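You operate a simulated robot arm through the tools that you are given. There is no shell and no other tool.

You run a simulated two-armed robot. Do the job below in one go: nothing can be reset, and whatever is moved stays where it is left.

JOB
From the brown bowl, dab chart ball one, then ball two.
Fine: use the white pad, one dip, one dab each; blot it and put it back.

Only the result counts: the job must be done as asked and must still hold three seconds after the hand-in. Knocking over, shifting, dropping, spilling or breaking anything else fails it.

ROBOT AND FRAMES
Two 7-joint arms with two-finger parallel grippers on one trunk that stands fixed in place. Base frame: the origin is at the foot of the trunk, x ahead of it, y to its left, z up. Units: m, degrees, N and s.
The left shoulder is at [0.071, 0.156, 1.205], the right one opposite. Payload 3.91 kg a hand.
The TCP of each hand is the grasp point between the finger pads, 0.03 m short of the fingertips. In the tool frame z runs along the fingers and y along their closing line. The gripper opens to 0.11 m. The fingers are 0.02 m wide and 0.01 m thick; the gripper's body (0.048 by 0.112 m) begins 0.055 m behind the TCP.
Orientation is told as [roll, pitch, yaw] about the base's x, y, z axes, in that order, counted from this pose: with the fingers straight down and closing along the base's y, the tool's x points along the base's -x, its y along +y and its z along -z.

CONTROLS
- The arms move only by the tool step_arm. It takes "left_steps", "right_steps" or both (then of equal length, played together; a hand with none holds still); each is one flat list of numbers, 7 for each row, row after row: the opening, from 0 (shut) to 1 (fully open), then the shift along the tool's x, y, z in m, then the turn, a rotation vector about the tool's x, y, z in degrees. In form: [hand, dx, dy, dz, wx, wy, wz, hand, dx, dy, dz, wx, wy, wz, ...]. A call has 1 to 20 rows; each row shifts and turns the commanded pose from where the row before left it, along the tool's axes as they then stand. A row lasts 0.2 s, in which the tool goes at most 0.05 m and 8.6 degrees; a call with a longer step from one row to the next is refused whole, and so is a gripper value outside its range. A pose out of reach is approached as far as the arm can. The call stops where the force on the tool passes 40 N (or 10 N more than at its start, if that is more) or the arm is blocked; 0.2 s more then pass. Each finger travels about 0.108 m/s and halts on what it meets, pressing with about 25 N; the grip force reading is that of the motor and also rises with nothing between the fingers. The clock runs only during rows and for 0.2 s after the last one: add rows that do not move to give the fingers time. It gives the time, the measured TCP pose, the force on the tool (base axes), the opening and the grip force at its end, in the units of the frame above (readings bear some noise), with the torque about the TCP (base axes, N m) and any sound that the robot's microphone picked up.
- Cameras (640 x 400 px; columns grow to the right, rows downward): "scene" is now at [0.1294, 0.045, 1.4356]; the picture's right is [0.49, -0.87, 0.00], its down [-0.47, -0.26, -0.84] and it looks along [0.73, 0.41, -0.54] (base axes); focal length 315 px, centre (320, 200). "left" rides on the left gripper at [0.072, -0.017, -0.104] in its tool frame; the picture's right is [0.23, 0.97, 0.00], its down [-0.76, 0.18, -0.62] and it looks along [-0.61, 0.14, 0.78] (tool axes); focal length 222 px, centre (320, 200). "right" rides on the right gripper at [0.072, 0.017, -0.103] in its tool frame; the picture's right is [-0.23, 0.97, 0.00], its down [-0.76, -0.18, -0.62] and it looks along [-0.61, -0.14, 0.78] (tool axes); focal length 222 px, centre (320, 200). There is no depth. A picture from a camera that has moved, and an enlarged one, comes with that camera's place and axes in the base frame and with its lens.
- capture(camera): a new picture of that camera. The clock stands still meanwhile.
- lift_body(by): slides the trunk up (or, below 0, down) by that many m; the arms and the scene camera ride with it, the base frame stays. It gives what a move gives, with no picture.
- pan_tilt(pan, tilt): turns the head with the scene camera to pan (to the left, within 86 degrees either way) and tilt (down, from -29 to 69), counted from straight ahead of the robot. It gives what a move gives.
- zoom(camera, box): a new picture of the part [left, top, right, bottom] of that camera's present view, enlarged. The clock stands still meanwhile.
- hand_in(): hands the job in; it is judged then, once.

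Places have to be worked out from the pictures, the camera data and where the tool is seen. Open the grippers and draw the arms clear of the work before you hand the job in, unless the task says otherwise.

The tools are called by a JSON object that holds its "op" and its "data". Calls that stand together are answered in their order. step_arm: Moves the arms, as the interface text tells. Its arguments: {"type":"object","properties":{"left_steps":{"type":"array"},"right_steps":{"type":"array"}},"required":[]} The other tools are called the same way: lift_body (by) slides the trunk up or down; pan_tilt (pan, tilt) turns the head that bears the scene camera; capture (camera) takes a picture; zoom (camera, box) takes an enlarged picture of a part of a camera's view; hand_in () hands the job in.

At the start:

```text
clock: 0.0
left_ee_pos: [0.4908, 0.5182, 1.1883]
left_tool_rot: [0.0, -0.1, 0.0]
left_force: [-0.1, 1.0, -0.4]
left_ft_torque: [-0.03, 0.01, -0.01]
left_finger_gap: 0.11
left_grasp_force: 0.0
right_ee_pos: [0.9204, 0.0651, 1.1817]
right_tool_rot: [0.0, 0.0, -0.1]
right_force: [-0.3, -0.3, -1.0]
right_ft_torque: [0.01, -0.01, -0.02]
right_finger_gap: 0.1098
right_grasp_force: 0.1
trunk travel left (down, up): [-0.65, 0.29]
head pan, tilt: [29.2, 32.8]
```

scene: 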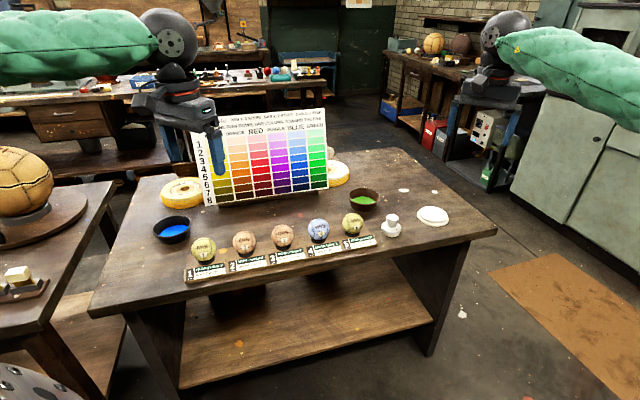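
right: 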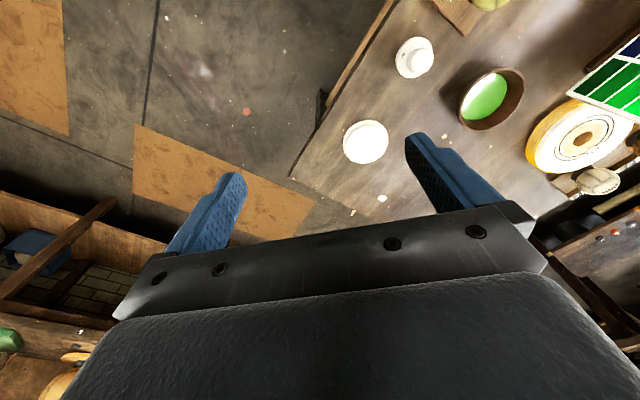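
left: 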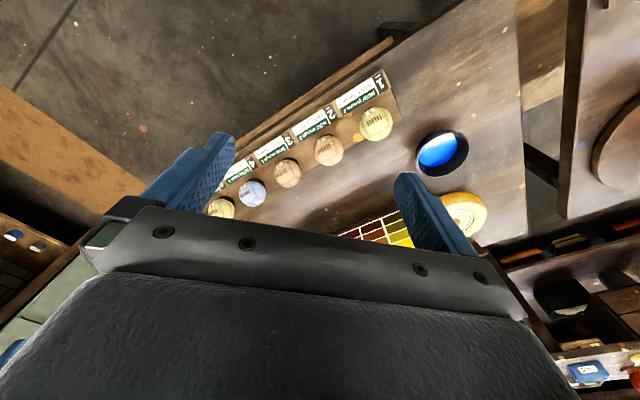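

The scene shows a table with a colour chart, five balls with labels, a blue-filled bowl, a brown bowl with green, and a white pad with a knob. I zoom in to read the labels and details.

{"op": "zoom", "data": {"camera": "scene", "box": [170, 200, 390, 300]}}

{"op": "zoom", "data": {"camera": "scene", "box": [330, 170, 470, 250]}}

{"op": "zoom", "data": {"camera": "scene", "box": [180, 100, 340, 210]}}

```text
2.91 times, centred on (280, 250) of scene
camera zoom: at [0.1294, 0.045, 1.4356], right [0.49, -0.87, 0.0], down [-0.47, -0.26, -0.84], along [0.73, 0.41, -0.54], focal length 916 px, centre (436, 54)
```

zoom: 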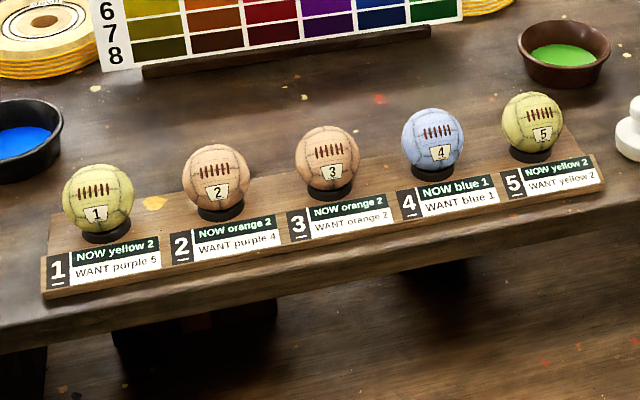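

```text
4.57 times, centred on (400, 210) of scene
camera zoom: at [0.1294, 0.045, 1.4356], right [0.49, -0.87, 0.0], down [-0.47, -0.26, -0.84], along [0.73, 0.41, -0.54], focal length 1439 px, centre (-46, 154)
```

zoom: 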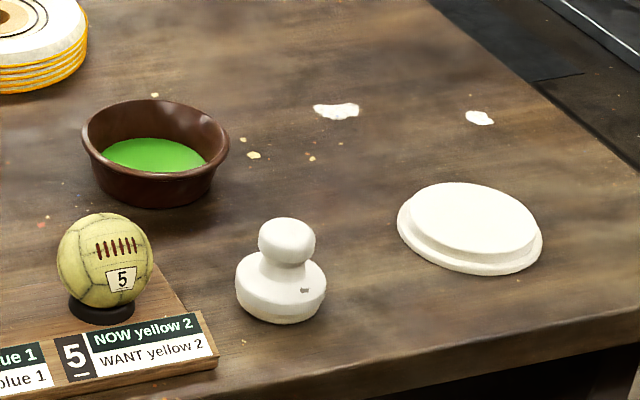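

```text
3.64 times, centred on (260, 155) of scene
camera zoom: at [0.1294, 0.045, 1.4356], right [0.49, -0.87, 0.0], down [-0.47, -0.26, -0.84], along [0.73, 0.41, -0.54], focal length 1144 px, centre (538, 364)
```

zoom: 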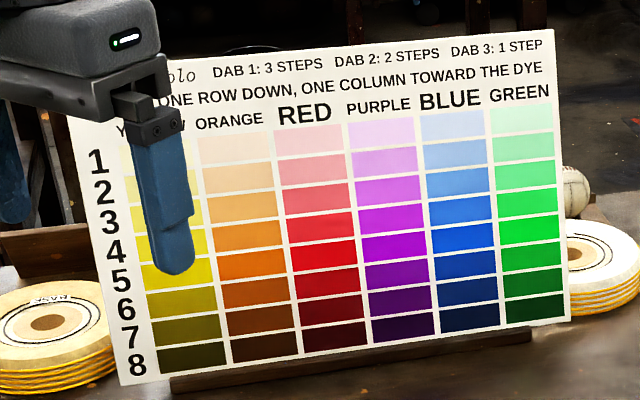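

Ball 1 wants purple 5 (3 steps from yellow 2) and ball 2 purple 4 (2 steps from orange 2), matching dab 1 and dab 2. The left gripper hides part of the chart; I look from the head at the surroundings before moving.

{"op": "zoom", "data": {"camera": "scene", "box": [0, 130, 130, 310]}}

{"op": "zoom", "data": {"camera": "scene", "box": [0, 40, 340, 130]}}

{"op": "zoom", "data": {"camera": "right", "box": [320, 0, 640, 200]}}

{"op": "zoom", "data": {"camera": "left", "box": [180, 60, 500, 260]}}

```text
2.22 times, centred on (65, 220) of scene
camera zoom: at [0.1294, 0.045, 1.4356], right [0.49, -0.87, 0.0], down [-0.47, -0.26, -0.84], along [0.73, 0.41, -0.54], focal length 699 px, centre (887, 156)
```

zoom: 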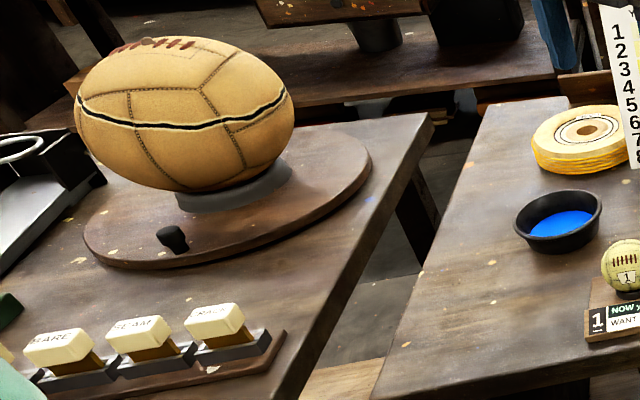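

```text
1.88 times, centred on (170, 85) of scene
camera zoom: at [0.1294, 0.045, 1.4356], right [0.49, -0.87, 0.0], down [-0.47, -0.26, -0.84], along [0.73, 0.41, -0.54], focal length 592 px, centre (602, 416)
```

zoom: 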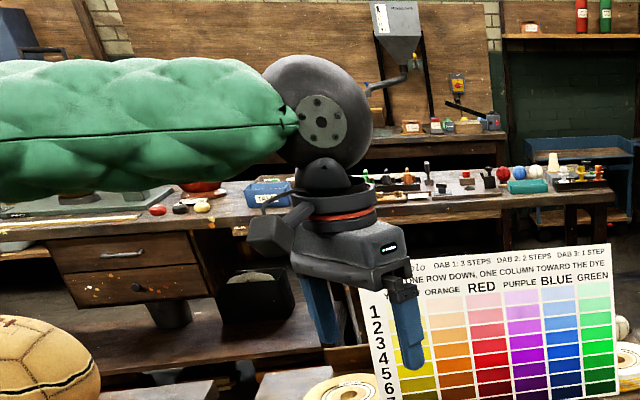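

```text
2.00 times, centred on (480, 100) of right
camera zoom: at [0.8474, 0.0816, 1.284], right [0.23, 0.97, 0.0], down [0.76, -0.18, 0.62], along [0.61, -0.14, -0.78], focal length 444 px, centre (0, 400)
```

zoom: 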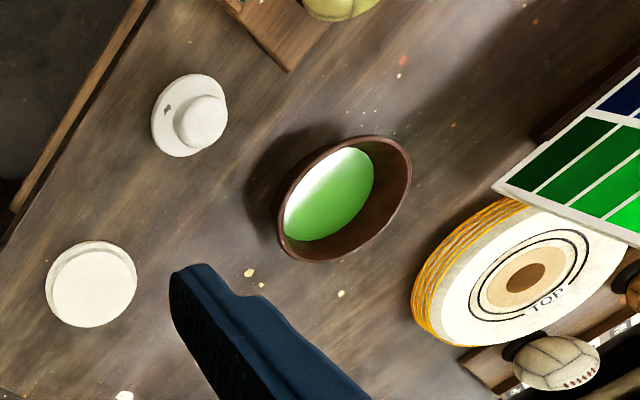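

```text
2.00 times, centred on (340, 160) of left
camera zoom: at [0.4174, 0.5011, 1.2923], right [-0.23, 0.97, 0.0], down [0.76, 0.18, 0.62], along [0.61, 0.14, -0.78], focal length 444 px, centre (280, 280)
```

zoom: 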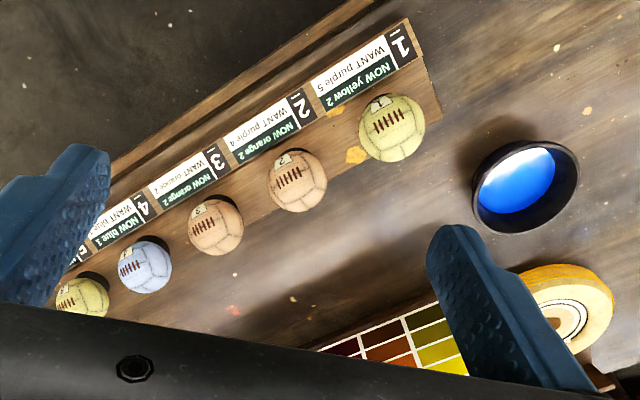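

The pad is at about (0.93, 0.23), brown bowl about (1.04, 0.37), flat white disc about (1.07, 0.13), balls 1 and 2 about (0.54, 0.64) and (0.61, 0.55), table z≈0.81. I park the right arm to the side and bring the left hand over for a closer look.

{"op": "step_arm", "data": {"left_steps": [1, -0.026, -0.037, 0.005, 0, 0, 0, 1, -0.026, -0.037, 0.005, 0, 0, 0, 1, -0.026, -0.037, 0.005, 0, 0, 0, 1, -0.026, -0.037, 0.005, 0, 0, 0, 1, -0.026, -0.037, 0.005, 0, 0, 0, 1, -0.026, -0.037, 0.005, 0, 0, 0, 1, -0.026, -0.037, 0.005, 0, 0, 0, 1, -0.026, -0.037, 0.005, 0, 0, 0], "right_steps": [1, 0.025, -0.042, 0, 0, 0, 0, 1, 0.025, -0.042, 0, 0, 0, 0, 1, 0.025, -0.042, 0, 0, 0, 0, 1, 0.025, -0.042, 0, 0, 0, 0, 1, 0.025, -0.042, 0, 0, 0, 0, 1, 0.025, -0.042, 0, 0, 0, 0, 1, 0.025, -0.042, 0, 0, 0, 0, 1, 0.025, -0.042, 0, 0, 0, 0]}}

{"op": "capture", "data": {"camera": "left"}}

{"op": "capture", "data": {"camera": "scene"}}

```text
clock: 1.8
left_ee_pos: [0.6987, 0.2207, 1.1475]
left_tool_rot: [0.1, -0.1, 0.1]
left_force: [0.7, -0.2, 0.5]
left_ft_torque: [0.03, 0.04, 0.03]
left_finger_gap: 0.11
left_grasp_force: 0.1
right_ee_pos: [0.7224, -0.2727, 1.182]
right_tool_rot: [0.1, 0.2, 0.2]
right_force: [-0.2, -0.2, -0.3]
right_ft_torque: [0.0, -0.01, -0.01]
right_finger_gap: 0.1097
right_grasp_force: 0.0
trunk travel left (down, up): [-0.65, 0.29]
head pan, tilt: [29.2, 32.8]
```

```text
taken
camera left: at [0.6263, 0.2024, 1.251], right [-0.23, 0.97, 0.0], down [0.76, 0.18, 0.62], along [0.61, 0.14, -0.78], focal length 222 px, centre (320, 200)
```

left: 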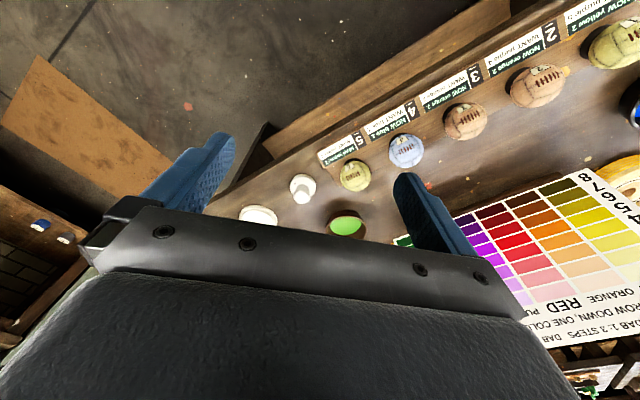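

```text
taken
camera scene: at [0.1304, 0.0417, 1.4356], right [0.49, -0.87, 0.0], down [-0.47, -0.26, -0.84], along [0.73, 0.41, -0.54], focal length 315 px, centre (320, 200)
```

scene: 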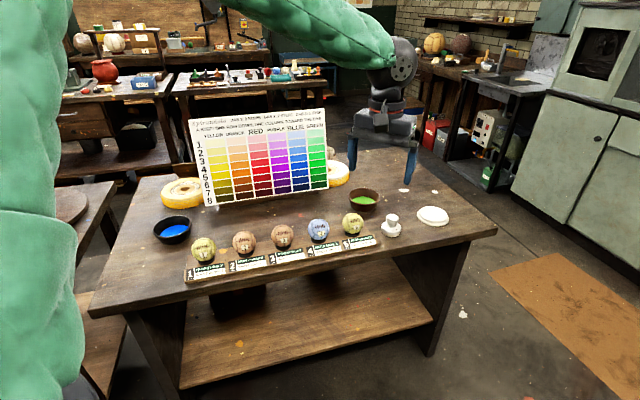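

The chart is now clear; I read its full heading and take enlarged views of the pad, bowl and disc.

{"op": "zoom", "data": {"camera": "scene", "box": [185, 100, 345, 200]}}

{"op": "zoom", "data": {"camera": "scene", "box": [370, 190, 460, 246]}}

{"op": "zoom", "data": {"camera": "left", "box": [230, 120, 420, 240]}}

```text
4.00 times, centred on (265, 150) of scene
camera zoom: at [0.1304, 0.0417, 1.4356], right [0.49, -0.87, 0.0], down [-0.47, -0.26, -0.84], along [0.73, 0.41, -0.54], focal length 1259 px, centre (540, 400)
```

zoom: 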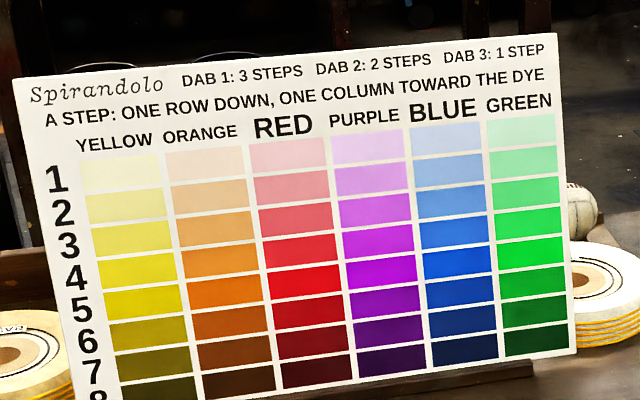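

```text
7.11 times, centred on (415, 218) of scene
camera zoom: at [0.1304, 0.0417, 1.4356], right [0.49, -0.87, 0.0], down [-0.47, -0.26, -0.84], along [0.73, 0.41, -0.54], focal length 2238 px, centre (-356, 72)
```

zoom: 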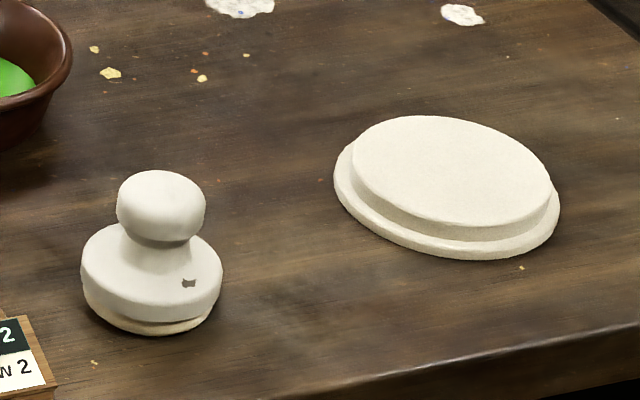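

```text
3.33 times, centred on (325, 180) of left
camera zoom: at [0.6263, 0.2024, 1.251], right [-0.23, 0.97, 0.0], down [0.76, 0.18, 0.62], along [0.61, 0.14, -0.78], focal length 740 px, centre (303, 267)
```

zoom: 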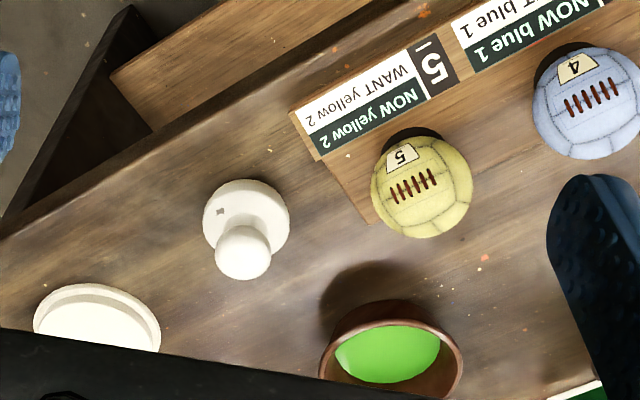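

Dab rules fit "dab 1 = ball one, dab 2 = ball two" from one dip in the brown (green dye) bowl. The knobbed pad's knob centre triangulates to about (0.929, 0.231, 0.858), table z≈0.809. I zoom on bowl and balls for their places.

{"op": "zoom", "data": {"camera": "scene", "box": [325, 175, 405, 225]}}

{"op": "zoom", "data": {"camera": "scene", "box": [175, 220, 271, 280]}}

{"op": "zoom", "data": {"camera": "left", "box": [470, 0, 640, 106]}}

{"op": "capture", "data": {"camera": "right"}}

```text
8.00 times, centred on (365, 200) of scene
camera zoom: at [0.1304, 0.0417, 1.4356], right [0.49, -0.87, 0.0], down [-0.47, -0.26, -0.84], along [0.73, 0.41, -0.54], focal length 2518 px, centre (-40, 200)
```

zoom: 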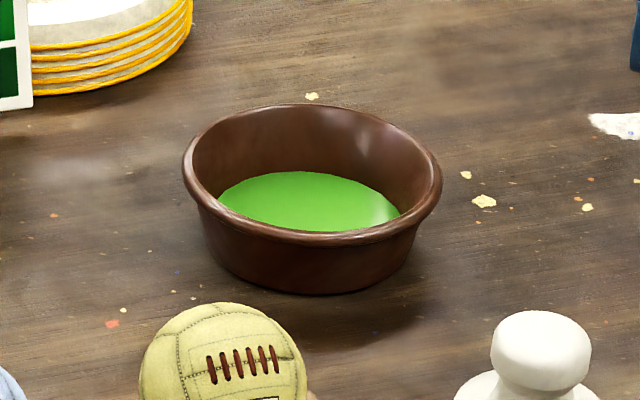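

```text
6.67 times, centred on (223, 250) of scene
camera zoom: at [0.1304, 0.0417, 1.4356], right [0.49, -0.87, 0.0], down [-0.47, -0.26, -0.84], along [0.73, 0.41, -0.54], focal length 2098 px, centre (967, -133)
```

zoom: 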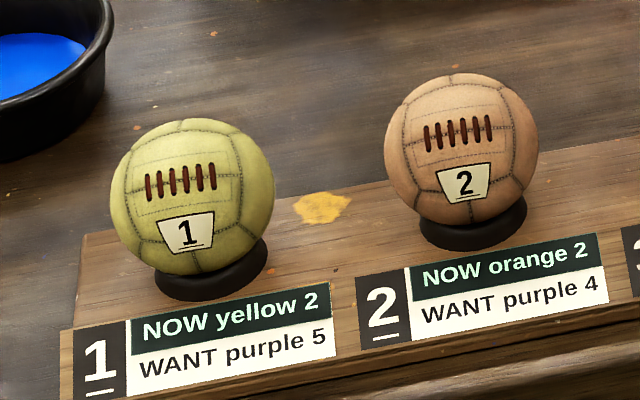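

```text
3.76 times, centred on (555, 53) of left
camera zoom: at [0.6263, 0.2024, 1.251], right [-0.23, 0.97, 0.0], down [0.76, 0.18, 0.62], along [0.61, 0.14, -0.78], focal length 836 px, centre (-565, 753)
```

zoom: 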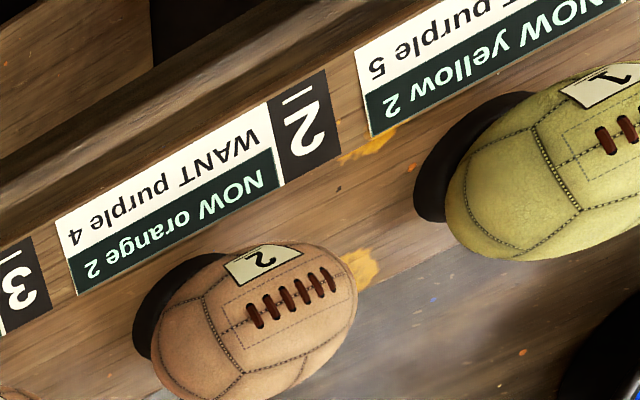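

```text
taken
camera right: at [0.6496, -0.2562, 1.2851], right [0.23, 0.97, 0.0], down [0.76, -0.18, 0.62], along [0.61, -0.14, -0.78], focal length 222 px, centre (320, 200)
```

right: 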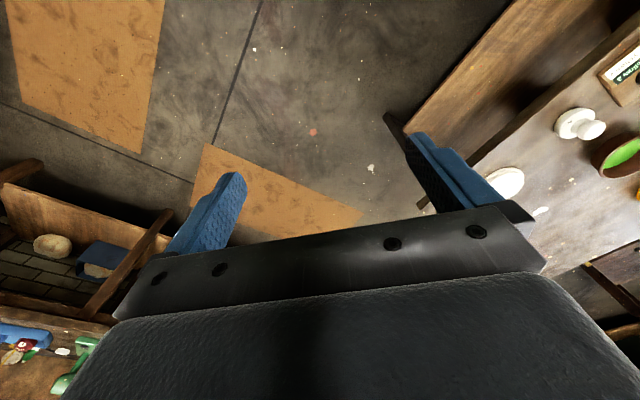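

Views agree: bowl centre ≈ (1.028, 0.365), rim z≈0.845, dye z≈0.82; ball tops ≈0.897. Bowl and disc are far out, so I'll need a tilted hand; I'll first try turning the left hand 180° about its axis so the camera ends up on the upper side when tilted.

{"op": "step_arm", "data": {"left_steps": [1, 0, 0, 0, 0, 0, 8.5, 1, 0, 0, 0, 0, 0, 8.5, 1, 0, 0, 0, 0, 0, 8.5, 1, 0, 0, 0, 0, 0, 8.5, 1, 0, 0, 0, 0, 0, 8.5, 1, 0, 0, 0, 0, 0, 8.5, 1, 0, 0, 0, 0, 0, 8.5, 1, 0, 0, 0, 0, 0, 8.5, 1, 0, 0, 0, 0, 0, 8.5, 1, 0, 0, 0, 0, 0, 8.5]}}

```text
clock: 4.0
left_ee_pos: [0.698, 0.2233, 1.1491]
left_tool_rot: [0.0, 0.1, -85.0]
left_force: [0.0, -0.5, -0.2]
left_ft_torque: [0.02, 0.01, -0.02]
left_finger_gap: 0.1099
left_grasp_force: 0.1
right_ee_pos: [0.721, -0.2704, 1.1838]
right_tool_rot: [0.0, 0.0, 0.0]
right_force: [0.3, 0.5, 0.4]
right_ft_torque: [-0.02, 0.0, 0.0]
right_finger_gap: 0.11
right_grasp_force: 0.0
trunk travel left (down, up): [-0.65, 0.29]
head pan, tilt: [29.2, 32.8]
```

The hand has turned 85° without trouble; I continue the turn.

{"op": "step_arm", "data": {"left_steps": [1, 0, 0, 0, 0, 0, 8.5, 1, 0, 0, 0, 0, 0, 8.5, 1, 0, 0, 0, 0, 0, 8.5, 1, 0, 0, 0, 0, 0, 8.5, 1, 0, 0, 0, 0, 0, 8.5, 1, 0, 0, 0, 0, 0, 8.5, 1, 0, 0, 0, 0, 0, 8.5, 1, 0, 0, 0, 0, 0, 8.5, 1, 0, 0, 0, 0, 0, 8.5, 1, 0, 0, 0, 0, 0, 8.5, 1, 0, 0, 0, 0, 0, 8.5, 1, 0, 0, 0, 0, 0, 1.5]}}

```text
clock: 6.6
left_ee_pos: [0.6979, 0.2211, 1.1494]
left_tool_rot: [0.0, -0.1, 179.8]
left_force: [-0.2, 0.1, -1.1]
left_ft_torque: [0.01, -0.02, 0.02]
left_finger_gap: 0.1102
left_grasp_force: 0.1
right_ee_pos: [0.7208, -0.2705, 1.1846]
right_tool_rot: [-0.1, 0.0, 0.0]
right_force: [-0.1, -0.1, 0.7]
right_ft_torque: [0.0, -0.01, 0.0]
right_finger_gap: 0.1103
right_grasp_force: 0.1
trunk travel left (down, up): [-0.65, 0.29]
head pan, tilt: [29.2, 32.8]
```

The flip worked. Now I lower the trunk 0.12 m so the shoulder is level with the wrist for the longest reach; both hands stay well above the table.

{"op": "lift_body", "data": {"by": -0.12}}

{"op": "step_arm", "data": {"left_steps": [1, 0, 0, 0, 0, 8, 0, 1, 0, 0, 0, 0, 8, 0, 1, 0, 0, 0, 0, 8, 0, 1, 0, 0, 0, 0, 8, 0, 1, 0, 0, 0, 0, 8, 0]}}

{"op": "capture", "data": {"camera": "left"}}

{"op": "capture", "data": {"camera": "scene"}}

```text
clock: 8.1
left_ee_pos: [0.6982, 0.2219, 1.0293]
left_tool_rot: [0.0, 0.1, -179.9]
left_force: [0.6, 0.1, -0.1]
left_ft_torque: [-0.04, 0.03, -0.02]
left_finger_gap: 0.1101
left_grasp_force: 0.1
right_ee_pos: [0.7206, -0.27, 1.0648]
right_tool_rot: [0.0, 0.0, 0.1]
right_force: [-0.6, 0.1, 0.8]
right_ft_torque: [-0.01, 0.01, 0.01]
right_finger_gap: 0.1101
right_grasp_force: 0.1
trunk travel left (down, up): [-0.53, 0.41]
head pan, tilt: [29.2, 32.8]
```

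```text
clock: 9.3
left_ee_pos: [0.698, 0.2211, 1.0299]
left_tool_rot: [0.1, 40.1, -180.0]
left_force: [0.2, 0.6, 0.0]
left_ft_torque: [0.0, -0.03, -0.01]
left_finger_gap: 0.1098
left_grasp_force: 0.1
right_ee_pos: [0.721, -0.2714, 1.0642]
right_tool_rot: [0.0, 0.1, 0.0]
right_force: [0.8, -0.1, 0.2]
right_ft_torque: [-0.01, 0.03, 0.04]
right_finger_gap: 0.11
right_grasp_force: 0.1
trunk travel left (down, up): [-0.53, 0.41]
head pan, tilt: [29.2, 32.8]
```

```text
taken
camera left: at [0.6864, 0.2378, 1.1557], right [0.17, -0.97, 0.15], down [-0.98, -0.18, -0.01], along [0.04, -0.14, -0.99], focal length 222 px, centre (320, 200)
```

left: 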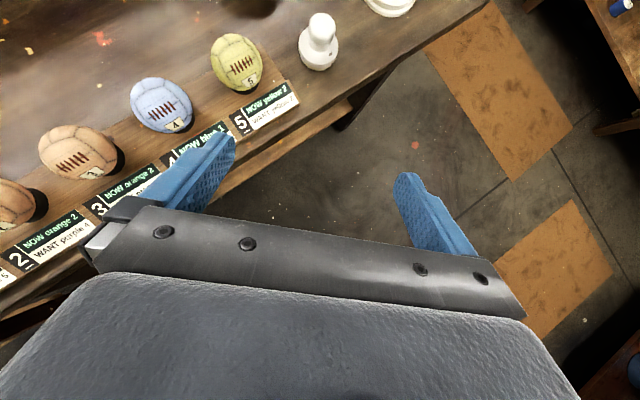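

```text
taken
camera scene: at [0.1291, 0.0443, 1.3157], right [0.49, -0.87, 0.0], down [-0.47, -0.26, -0.84], along [0.73, 0.41, -0.54], focal length 315 px, centre (320, 200)
```

scene: 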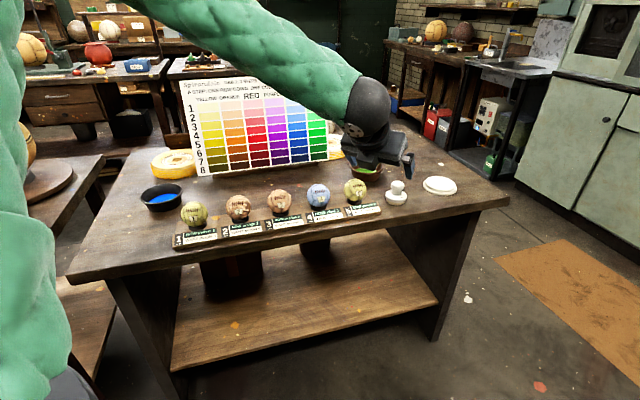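

The tilted hand's camera now looks straight down, ideal for aligning. I move it forward over the pad/bowl area at height ~1.02 to check reach and get top-down views.

{"op": "step_arm", "data": {"left_steps": [1, 0.02855, -0.00983, 0.02615, 0, 0, 0, 1, 0.02855, -0.00983, 0.02615, 0, 0, 0, 1, 0.02855, -0.00983, 0.02615, 0, 0, 0, 1, 0.02855, -0.00983, 0.02615, 0, 0, 0, 1, 0.02855, -0.00983, 0.02615, 0, 0, 0, 1, 0.02855, -0.00983, 0.02615, 0, 0, 0]}}

{"op": "capture", "data": {"camera": "left"}}

{"op": "capture", "data": {"camera": "scene"}}

```text
clock: 10.7
left_ee_pos: [0.9304, 0.2806, 1.0168]
left_tool_rot: [0.1, 40.0, -179.9]
left_force: [-0.1, 0.2, 0.2]
left_ft_torque: [-0.01, 0.02, -0.05]
left_finger_gap: 0.11
left_grasp_force: 0.0
right_ee_pos: [0.7223, -0.27, 1.0636]
right_tool_rot: [0.0, 0.0, -0.1]
right_force: [0.9, 0.7, -1.1]
right_ft_torque: [0.02, 0.01, 0.02]
right_finger_gap: 0.1101
right_grasp_force: 0.2
trunk travel left (down, up): [-0.53, 0.41]
head pan, tilt: [29.2, 32.8]
```

```text
taken
camera left: at [0.9199, 0.2977, 1.1428], right [0.17, -0.97, 0.15], down [-0.98, -0.18, -0.01], along [0.04, -0.14, -0.99], focal length 222 px, centre (320, 200)
```

left: 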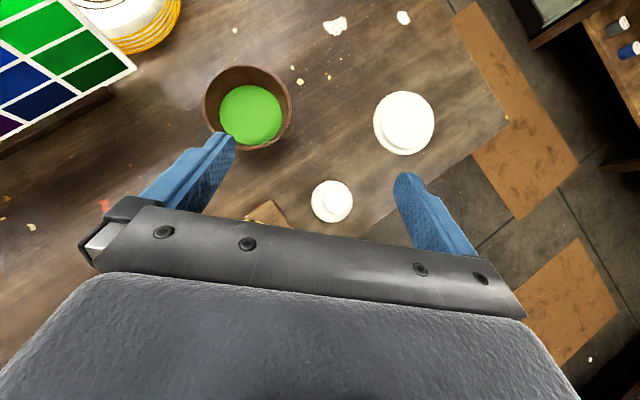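

```text
taken
camera scene: at [0.1309, 0.0447, 1.3154], right [0.49, -0.87, 0.0], down [-0.47, -0.26, -0.84], along [0.73, 0.41, -0.54], focal length 315 px, centre (320, 200)
```

scene: 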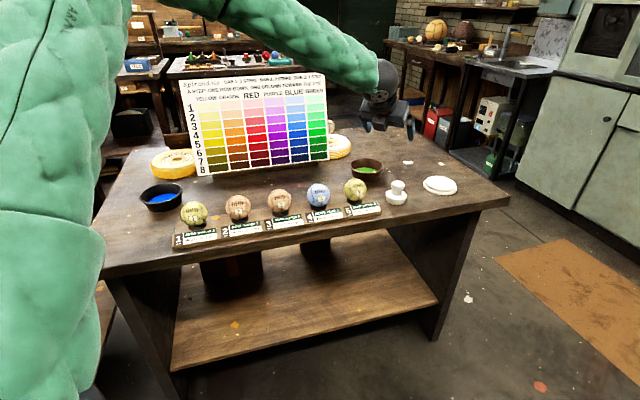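

Reach is fine here. I zoom the top-down view for accurate centres of pad, bowl and disc.

{"op": "zoom", "data": {"camera": "left", "box": [290, 160, 370, 210]}}

{"op": "zoom", "data": {"camera": "left", "box": [170, 50, 330, 150]}}

{"op": "zoom", "data": {"camera": "left", "box": [330, 70, 490, 170]}}

```text
8.00 times, centred on (330, 185) of left
camera zoom: at [0.9199, 0.2977, 1.1428], right [0.17, -0.97, 0.15], down [-0.98, -0.18, -0.01], along [0.04, -0.14, -0.99], focal length 1777 px, centre (240, 320)
```

zoom: 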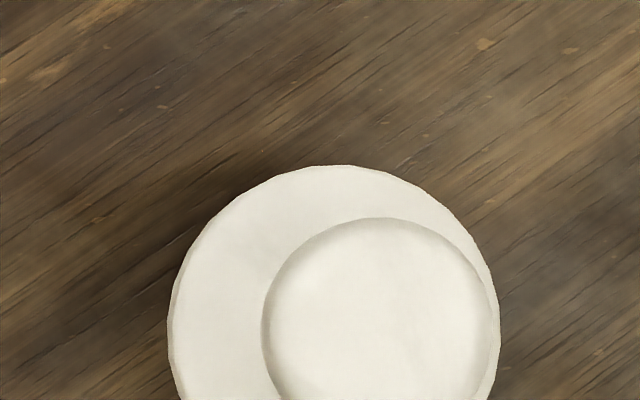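

```text
4.00 times, centred on (250, 100) of left
camera zoom: at [0.9199, 0.2977, 1.1428], right [0.17, -0.97, 0.15], down [-0.98, -0.18, -0.01], along [0.04, -0.14, -0.99], focal length 888 px, centre (600, 600)
```

zoom: 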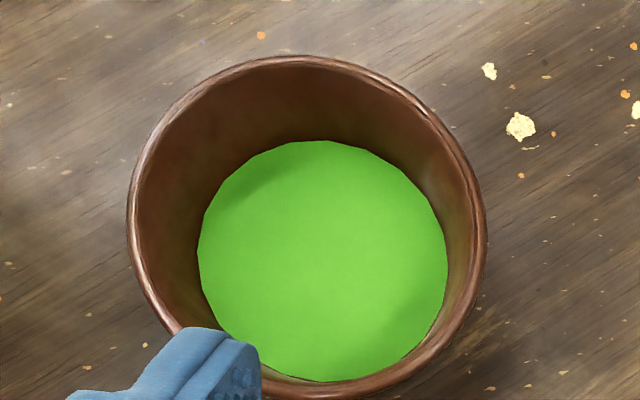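

```text
4.00 times, centred on (410, 120) of left
camera zoom: at [0.9199, 0.2977, 1.1428], right [0.17, -0.97, 0.15], down [-0.98, -0.18, -0.01], along [0.04, -0.14, -0.99], focal length 888 px, centre (-40, 520)
```

zoom: 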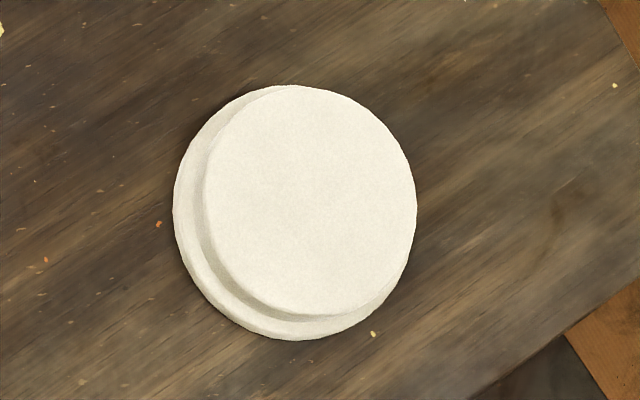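

Centres refined: pad axis (0.9315, 0.233), bowl (1.031, 0.3695) with dye radius ≈0.043, blotting disc (1.075, 0.142). I narrow the fingers and come down above the pad knob, then check.

{"op": "step_arm", "data": {"left_steps": [0.62, -0.02103, 0.01583, 0.0202, 0, 0, 0, 0.62, -0.02103, 0.01583, 0.0202, 0, 0, 0, 0.62, -0.02103, 0.01583, 0.0202, 0, 0, 0, 0.62, 0, 0, 0, 0, 0, 0]}}

{"op": "capture", "data": {"camera": "left"}}

{"op": "zoom", "data": {"camera": "scene", "box": [340, 140, 468, 220]}}

```text
clock: 11.7
left_ee_pos: [0.9208, 0.2358, 0.9324]
left_tool_rot: [0.0, 40.0, -179.9]
left_force: [0.2, 0.5, 0.1]
left_ft_torque: [-0.01, -0.01, 0.01]
left_finger_gap: 0.068
left_grasp_force: 0.0
right_ee_pos: [0.7212, -0.2704, 1.0653]
right_tool_rot: [0.0, 0.0, 0.0]
right_force: [-0.2, -0.2, 0.2]
right_ft_torque: [-0.05, -0.01, 0.02]
right_finger_gap: 0.1101
right_grasp_force: 0.1
trunk travel left (down, up): [-0.53, 0.41]
head pan, tilt: [29.2, 32.8]
```

```text
taken
camera left: at [0.9088, 0.2503, 1.058], right [0.17, -0.97, 0.15], down [-0.98, -0.18, -0.01], along [0.04, -0.14, -0.99], focal length 222 px, centre (320, 200)
```

left: 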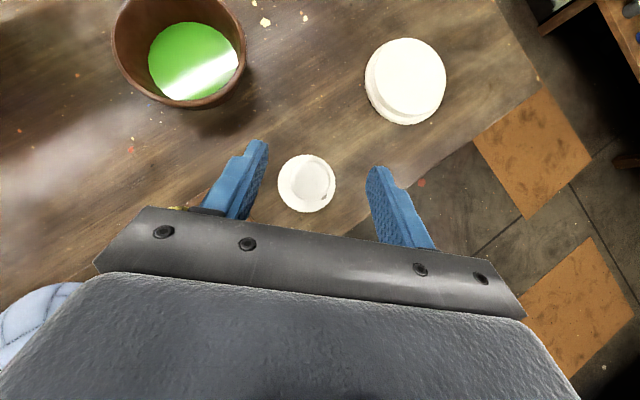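

```text
5.00 times, centred on (404, 180) of scene
camera zoom: at [0.1287, 0.0446, 1.3158], right [0.49, -0.87, 0.0], down [-0.47, -0.26, -0.84], along [0.73, 0.41, -0.54], focal length 1574 px, centre (-100, 300)
```

zoom: 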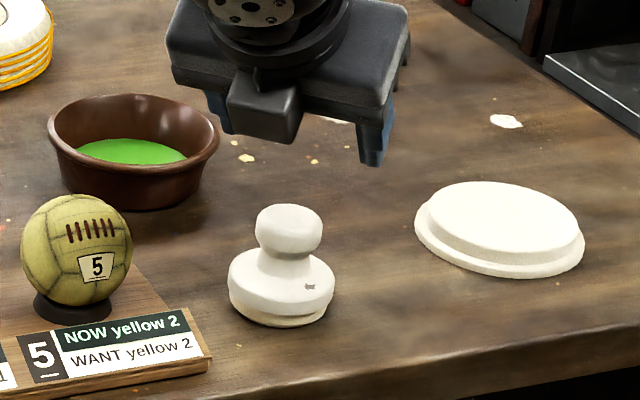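

The scene view calibrates well on the fingertip, suggesting knob centre z nearer 0.853 and table ~0.804. I zoom the hand camera to check pad position again from nearer.

{"op": "zoom", "data": {"camera": "left", "box": [240, 130, 400, 230]}}

{"op": "zoom", "data": {"camera": "scene", "box": [375, 165, 423, 195]}}

```text
4.00 times, centred on (320, 180) of left
camera zoom: at [0.9088, 0.2503, 1.058], right [0.17, -0.97, 0.15], down [-0.98, -0.18, -0.01], along [0.04, -0.14, -0.99], focal length 888 px, centre (320, 280)
```

zoom: 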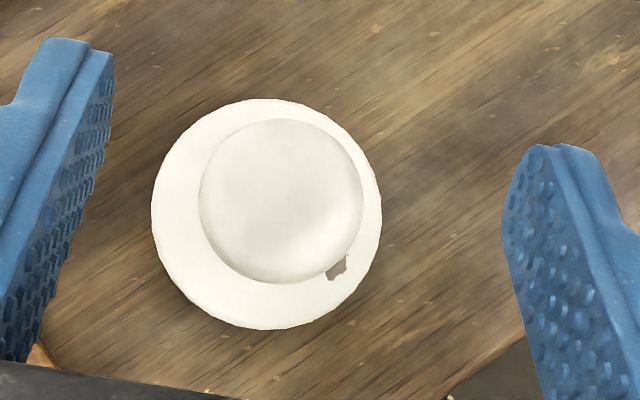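

```text
13.33 times, centred on (399, 180) of scene
camera zoom: at [0.1287, 0.0446, 1.3158], right [0.49, -0.87, 0.0], down [-0.47, -0.26, -0.84], along [0.73, 0.41, -0.54], focal length 4196 px, centre (-733, 467)
```

zoom: 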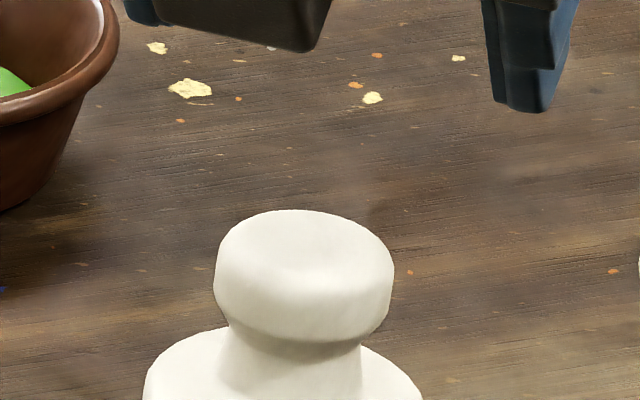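

Pad axis (0.932, 0.233), knob equator z≈0.855, base top ≈0.824. I lower the open fingers straddling the knob.

{"op": "step_arm", "data": {"left_steps": [0.62, -0.01337, 0.00013, 0.0175, 0, 0, 0, 0.62, -0.01337, 0.00013, 0.0175, 0, 0, 0, 0.62, -0.01337, 0.00013, 0.0175, 0, 0, 0, 0.62, 0, 0, 0, 0, 0, 0]}}

{"op": "zoom", "data": {"camera": "left", "box": [240, 130, 400, 230]}}

{"op": "zoom", "data": {"camera": "scene", "box": [340, 150, 436, 210]}}

```text
clock: 12.7
left_ee_pos: [0.9233, 0.2315, 0.8666]
left_tool_rot: [0.0, 39.9, 179.9]
left_force: [-0.8, 0.2, -0.8]
left_ft_torque: [0.01, 0.01, -0.02]
left_finger_gap: 0.0682
left_grasp_force: 0.1
right_ee_pos: [0.7207, -0.2704, 1.0639]
right_tool_rot: [0.0, 0.0, -0.1]
right_force: [-0.3, 0.2, -0.3]
right_ft_torque: [-0.02, -0.05, 0.0]
right_finger_gap: 0.11
right_grasp_force: 0.1
trunk travel left (down, up): [-0.53, 0.41]
head pan, tilt: [29.2, 32.8]
```

```text
4.00 times, centred on (320, 180) of left
camera zoom: at [0.9121, 0.2492, 0.9921], right [0.17, -0.97, 0.15], down [-0.98, -0.18, -0.01], along [0.04, -0.14, -0.99], focal length 888 px, centre (320, 280)
```

zoom: 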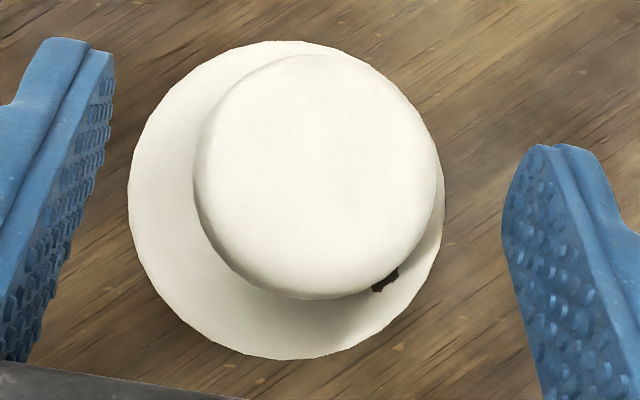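

```text
6.67 times, centred on (388, 180) of scene
camera zoom: at [0.1288, 0.0444, 1.3158], right [0.49, -0.87, 0.0], down [-0.47, -0.26, -0.84], along [0.73, 0.41, -0.54], focal length 2098 px, centre (-133, 333)
```

zoom: 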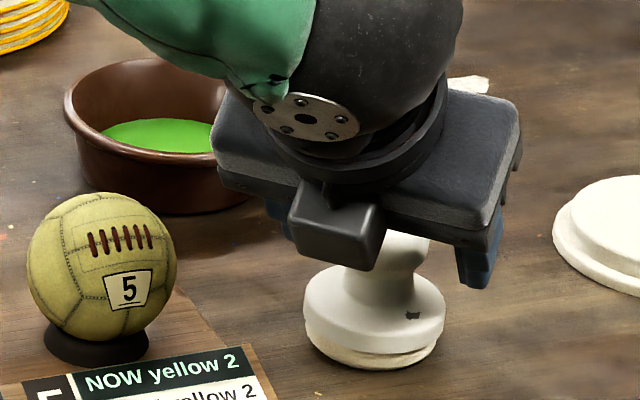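

Fingers straddle the knob, aligned within 1 mm. I close the gripper.

{"op": "step_arm", "data": {"left_steps": [0, 0, 0, 0, 0, 0, 0, 0, 0, 0, 0, 0, 0, 0, 0, 0, 0, 0, 0, 0, 0, 0, 0, 0, 0, 0, 0, 0]}}

{"op": "zoom", "data": {"camera": "left", "box": [240, 130, 400, 230]}}

```text
clock: 13.7
left_ee_pos: [0.9236, 0.2326, 0.865]
left_tool_rot: [0.0, 39.9, -179.9]
left_force: [-0.3, 0.1, 0.4]
left_ft_torque: [0.0, 0.03, 0.01]
left_finger_gap: 0.0364
left_grasp_force: 24.7
right_ee_pos: [0.7212, -0.2701, 1.0633]
right_tool_rot: [-0.1, 0.0, 0.0]
right_force: [-0.7, -0.5, 0.6]
right_ft_torque: [0.0, 0.03, 0.01]
right_finger_gap: 0.11
right_grasp_force: 0.1
trunk travel left (down, up): [-0.53, 0.41]
head pan, tilt: [29.2, 32.8]
```

```text
4.00 times, centred on (320, 180) of left
camera zoom: at [0.9127, 0.2495, 0.9915], right [0.17, -0.97, 0.15], down [-0.98, -0.18, -0.01], along [0.04, -0.14, -0.99], focal length 888 px, centre (320, 280)
```

zoom: 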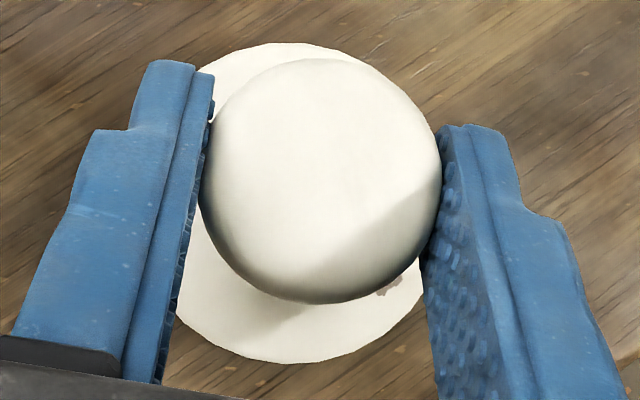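

Held with 24.7 N at 0.036 m. I lift the pad straight up 0.10 m and check it hangs level.

{"op": "step_arm", "data": {"left_steps": [0, 0.00643, 0, -0.00766, 0, 0, 0, 0, 0.01286, 0, -0.01532, 0, 0, 0, 0, 0.01607, 0, -0.01915, 0, 0, 0, 0, 0.01607, 0, -0.01915, 0, 0, 0, 0, 0.01286, 0, -0.01532, 0, 0, 0, 0, 0, 0, 0, 0, 0, 0]}}

{"op": "capture", "data": {"camera": "left"}}

{"op": "zoom", "data": {"camera": "scene", "box": [340, 110, 468, 190]}}

```text
clock: 15.1
left_ee_pos: [0.9251, 0.2328, 0.9646]
left_tool_rot: [0.0, 39.9, -180.0]
left_force: [-0.6, -0.3, -0.8]
left_ft_torque: [-0.02, 0.01, 0.03]
left_finger_gap: 0.036
left_grasp_force: 24.5
right_ee_pos: [0.7216, -0.2717, 1.0629]
right_tool_rot: [0.0, 0.1, 0.0]
right_force: [0.9, -0.5, -0.2]
right_ft_torque: [0.03, 0.01, 0.01]
right_finger_gap: 0.1101
right_grasp_force: 0.0
trunk travel left (down, up): [-0.53, 0.41]
head pan, tilt: [29.2, 32.8]
```

```text
taken
camera left: at [0.9132, 0.249, 1.0909], right [0.17, -0.97, 0.15], down [-0.98, -0.18, -0.01], along [0.04, -0.14, -0.99], focal length 222 px, centre (320, 200)
```

left: 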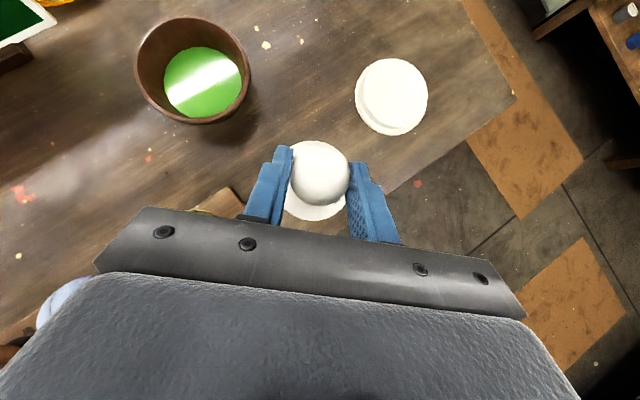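

```text
5.00 times, centred on (404, 150) of scene
camera zoom: at [0.1299, 0.0447, 1.3156], right [0.49, -0.87, 0.0], down [-0.47, -0.26, -0.84], along [0.73, 0.41, -0.54], focal length 1574 px, centre (-100, 450)
```

zoom: 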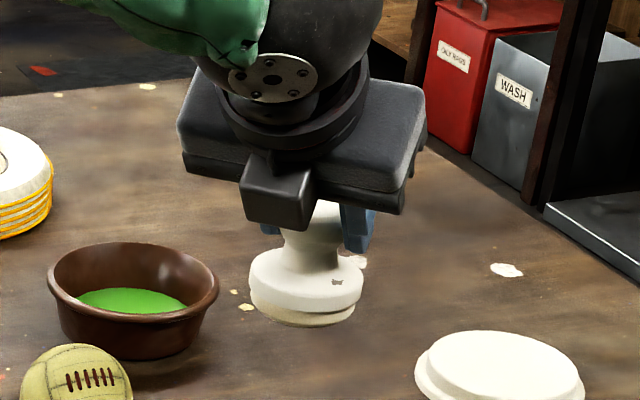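

The pad is held, looking level. I zoom to compare with the pre-lift view and verify the bowl place from here.

{"op": "zoom", "data": {"camera": "left", "box": [240, 130, 400, 230]}}

{"op": "zoom", "data": {"camera": "left", "box": [112, 10, 272, 110]}}

{"op": "zoom", "data": {"camera": "left", "box": [312, 40, 472, 140]}}

```text
4.00 times, centred on (320, 180) of left
camera zoom: at [0.9132, 0.249, 1.0909], right [0.17, -0.97, 0.15], down [-0.98, -0.18, -0.01], along [0.04, -0.14, -0.99], focal length 888 px, centre (320, 280)
```

zoom: 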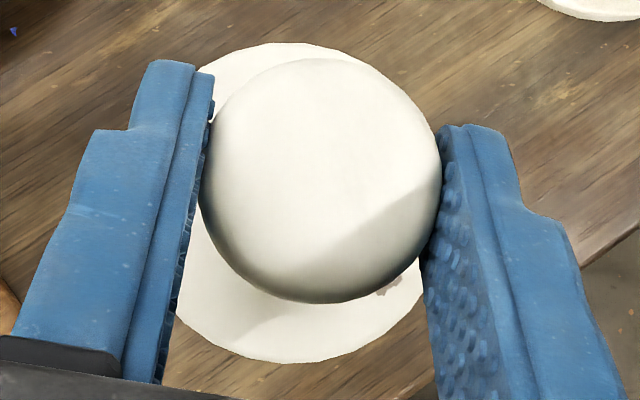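

```text
4.00 times, centred on (192, 60) of left
camera zoom: at [0.9132, 0.249, 1.0909], right [0.17, -0.97, 0.15], down [-0.98, -0.18, -0.01], along [0.04, -0.14, -0.99], focal length 888 px, centre (832, 760)
```

zoom: 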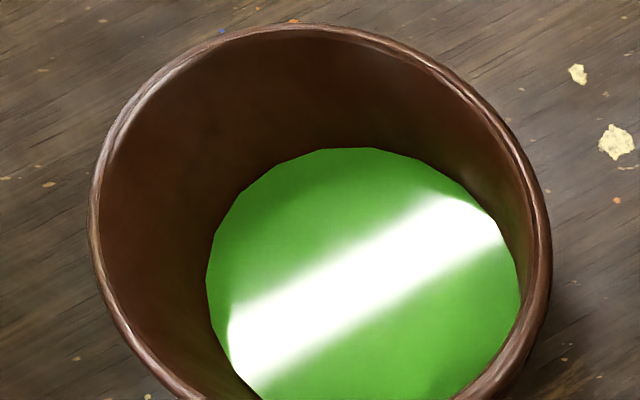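

```text
4.00 times, centred on (392, 90) of left
camera zoom: at [0.9132, 0.249, 1.0909], right [0.17, -0.97, 0.15], down [-0.98, -0.18, -0.01], along [0.04, -0.14, -0.99], focal length 888 px, centre (32, 640)
```

zoom: 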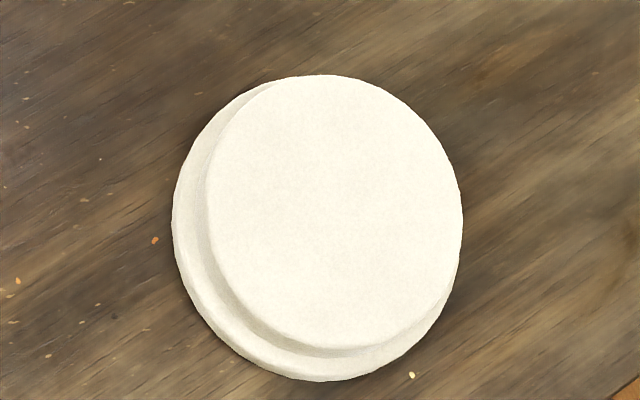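

Pad hasn't shifted in the grip. I carry it level to above the brown bowl (pad axis to about (1.030, 0.368)).

{"op": "step_arm", "data": {"left_steps": [0, 0.0149, -0.027, 0.0125, 0, 0, 0, 0, 0.0149, -0.027, 0.0125, 0, 0, 0, 0, 0.0149, -0.027, 0.0125, 0, 0, 0, 0, 0.0149, -0.027, 0.0125, 0, 0, 0, 0, 0.0149, -0.027, 0.0125, 0, 0, 0, 0, 0, 0, 0, 0, 0, 0]}}

{"op": "capture", "data": {"camera": "left"}}

{"op": "zoom", "data": {"camera": "left", "box": [224, 110, 416, 230]}}

{"op": "zoom", "data": {"camera": "scene", "box": [300, 100, 428, 180]}}

```text
clock: 16.5
left_ee_pos: [1.0221, 0.3666, 0.9679]
left_tool_rot: [0.0, 39.9, 180.0]
left_force: [-0.8, -0.4, -1.5]
left_ft_torque: [0.02, 0.04, 0.04]
left_finger_gap: 0.0361
left_grasp_force: 25.0
right_ee_pos: [0.7219, -0.2712, 1.0641]
right_tool_rot: [0.1, 0.0, 0.0]
right_force: [-0.8, -1.2, -0.6]
right_ft_torque: [0.01, -0.04, 0.0]
right_finger_gap: 0.1102
right_grasp_force: 0.1
trunk travel left (down, up): [-0.53, 0.41]
head pan, tilt: [29.2, 32.8]
```

```text
taken
camera left: at [1.0106, 0.384, 1.0944], right [0.17, -0.97, 0.15], down [-0.98, -0.18, -0.01], along [0.04, -0.14, -0.99], focal length 222 px, centre (320, 200)
```

left: 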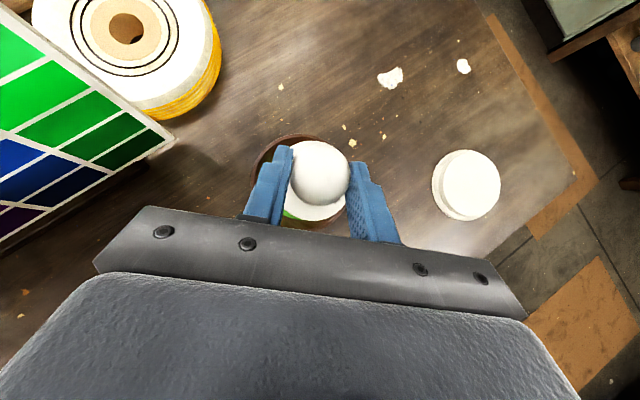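

```text
3.33 times, centred on (320, 170) of left
camera zoom: at [1.0106, 0.384, 1.0944], right [0.17, -0.97, 0.15], down [-0.98, -0.18, -0.01], along [0.04, -0.14, -0.99], focal length 740 px, centre (320, 300)
```

zoom: 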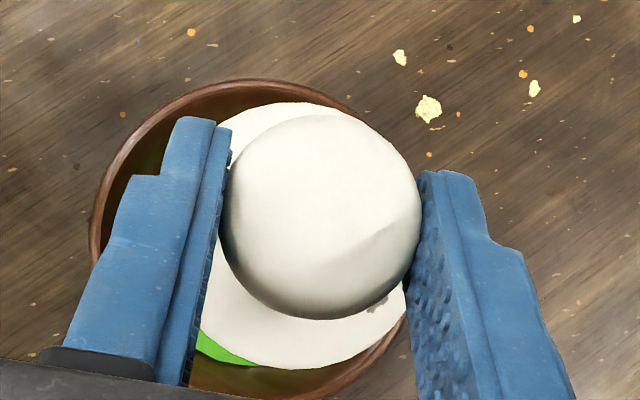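

```text
5.00 times, centred on (364, 140) of scene
camera zoom: at [0.1292, 0.0439, 1.3157], right [0.49, -0.87, 0.0], down [-0.47, -0.26, -0.84], along [0.73, 0.41, -0.54], focal length 1574 px, centre (100, 500)
```

zoom: 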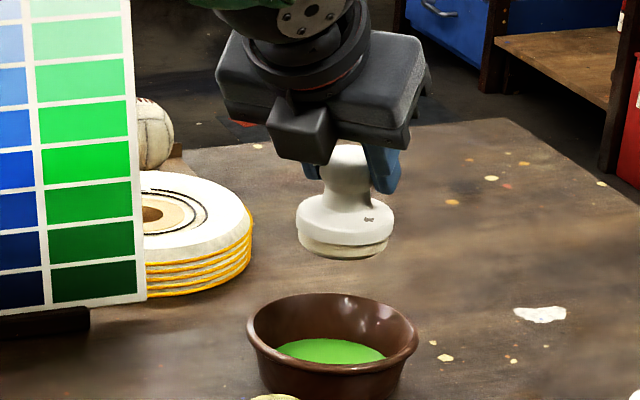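

Hovering; pad centre is within ~2 mm of the bowl centre (1.031, 0.370). With the pad bottom = table height + (TCP z − 0.865), I descend to about 2 cm above the table level, just over the dye, and check.

{"op": "step_arm", "data": {"left_steps": [0, -0.01283, -0.0005, 0.01567, 0, 0, 0, 0, -0.01283, -0.0005, 0.01567, 0, 0, 0, 0, -0.01283, -0.0005, 0.01567, 0, 0, 0, 0, -0.01283, -0.0005, 0.01567, 0, 0, 0, 0, 0, 0, 0, 0, 0, 0]}}

{"op": "zoom", "data": {"camera": "left", "box": [192, 90, 448, 250]}}

{"op": "zoom", "data": {"camera": "scene", "box": [316, 130, 412, 190]}}

```text
clock: 17.7
left_ee_pos: [1.0243, 0.3704, 0.8866]
left_tool_rot: [0.0, 40.0, 180.0]
left_force: [0.2, 0.3, -0.6]
left_ft_torque: [0.0, -0.03, -0.02]
left_finger_gap: 0.036
left_grasp_force: 25.2
right_ee_pos: [0.7204, -0.2704, 1.065]
right_tool_rot: [0.0, -0.1, 0.1]
right_force: [-0.1, -0.4, 0.7]
right_ft_torque: [-0.02, 0.01, 0.0]
right_finger_gap: 0.11
right_grasp_force: 0.0
trunk travel left (down, up): [-0.53, 0.41]
head pan, tilt: [29.2, 32.8]
```

```text
2.50 times, centred on (320, 170) of left
camera zoom: at [1.0129, 0.387, 1.0126], right [0.17, -0.97, 0.15], down [-0.98, -0.18, -0.01], along [0.04, -0.14, -0.99], focal length 555 px, centre (320, 275)
```

zoom: 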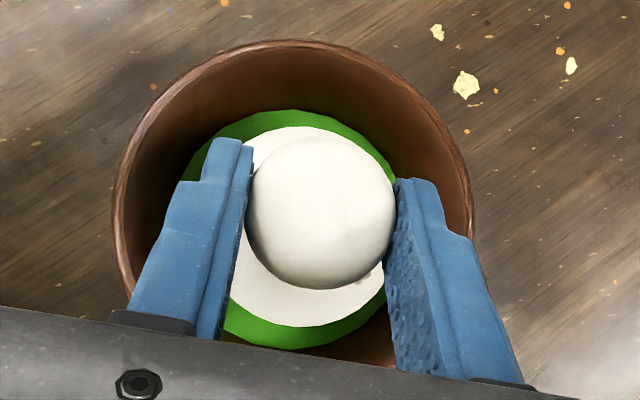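

```text
6.67 times, centred on (364, 160) of scene
camera zoom: at [0.1292, 0.0446, 1.3157], right [0.49, -0.87, 0.0], down [-0.47, -0.26, -0.84], along [0.73, 0.41, -0.54], focal length 2098 px, centre (27, 467)
```

zoom: 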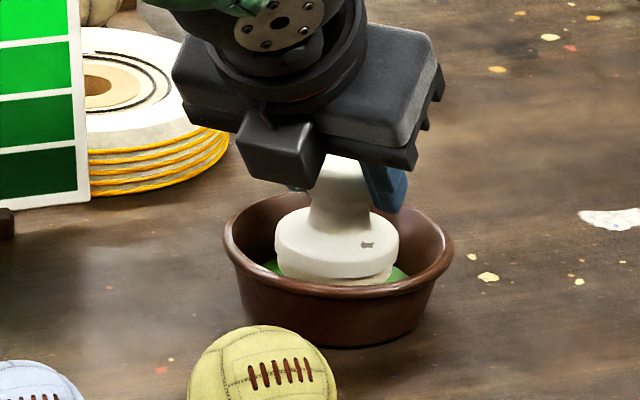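

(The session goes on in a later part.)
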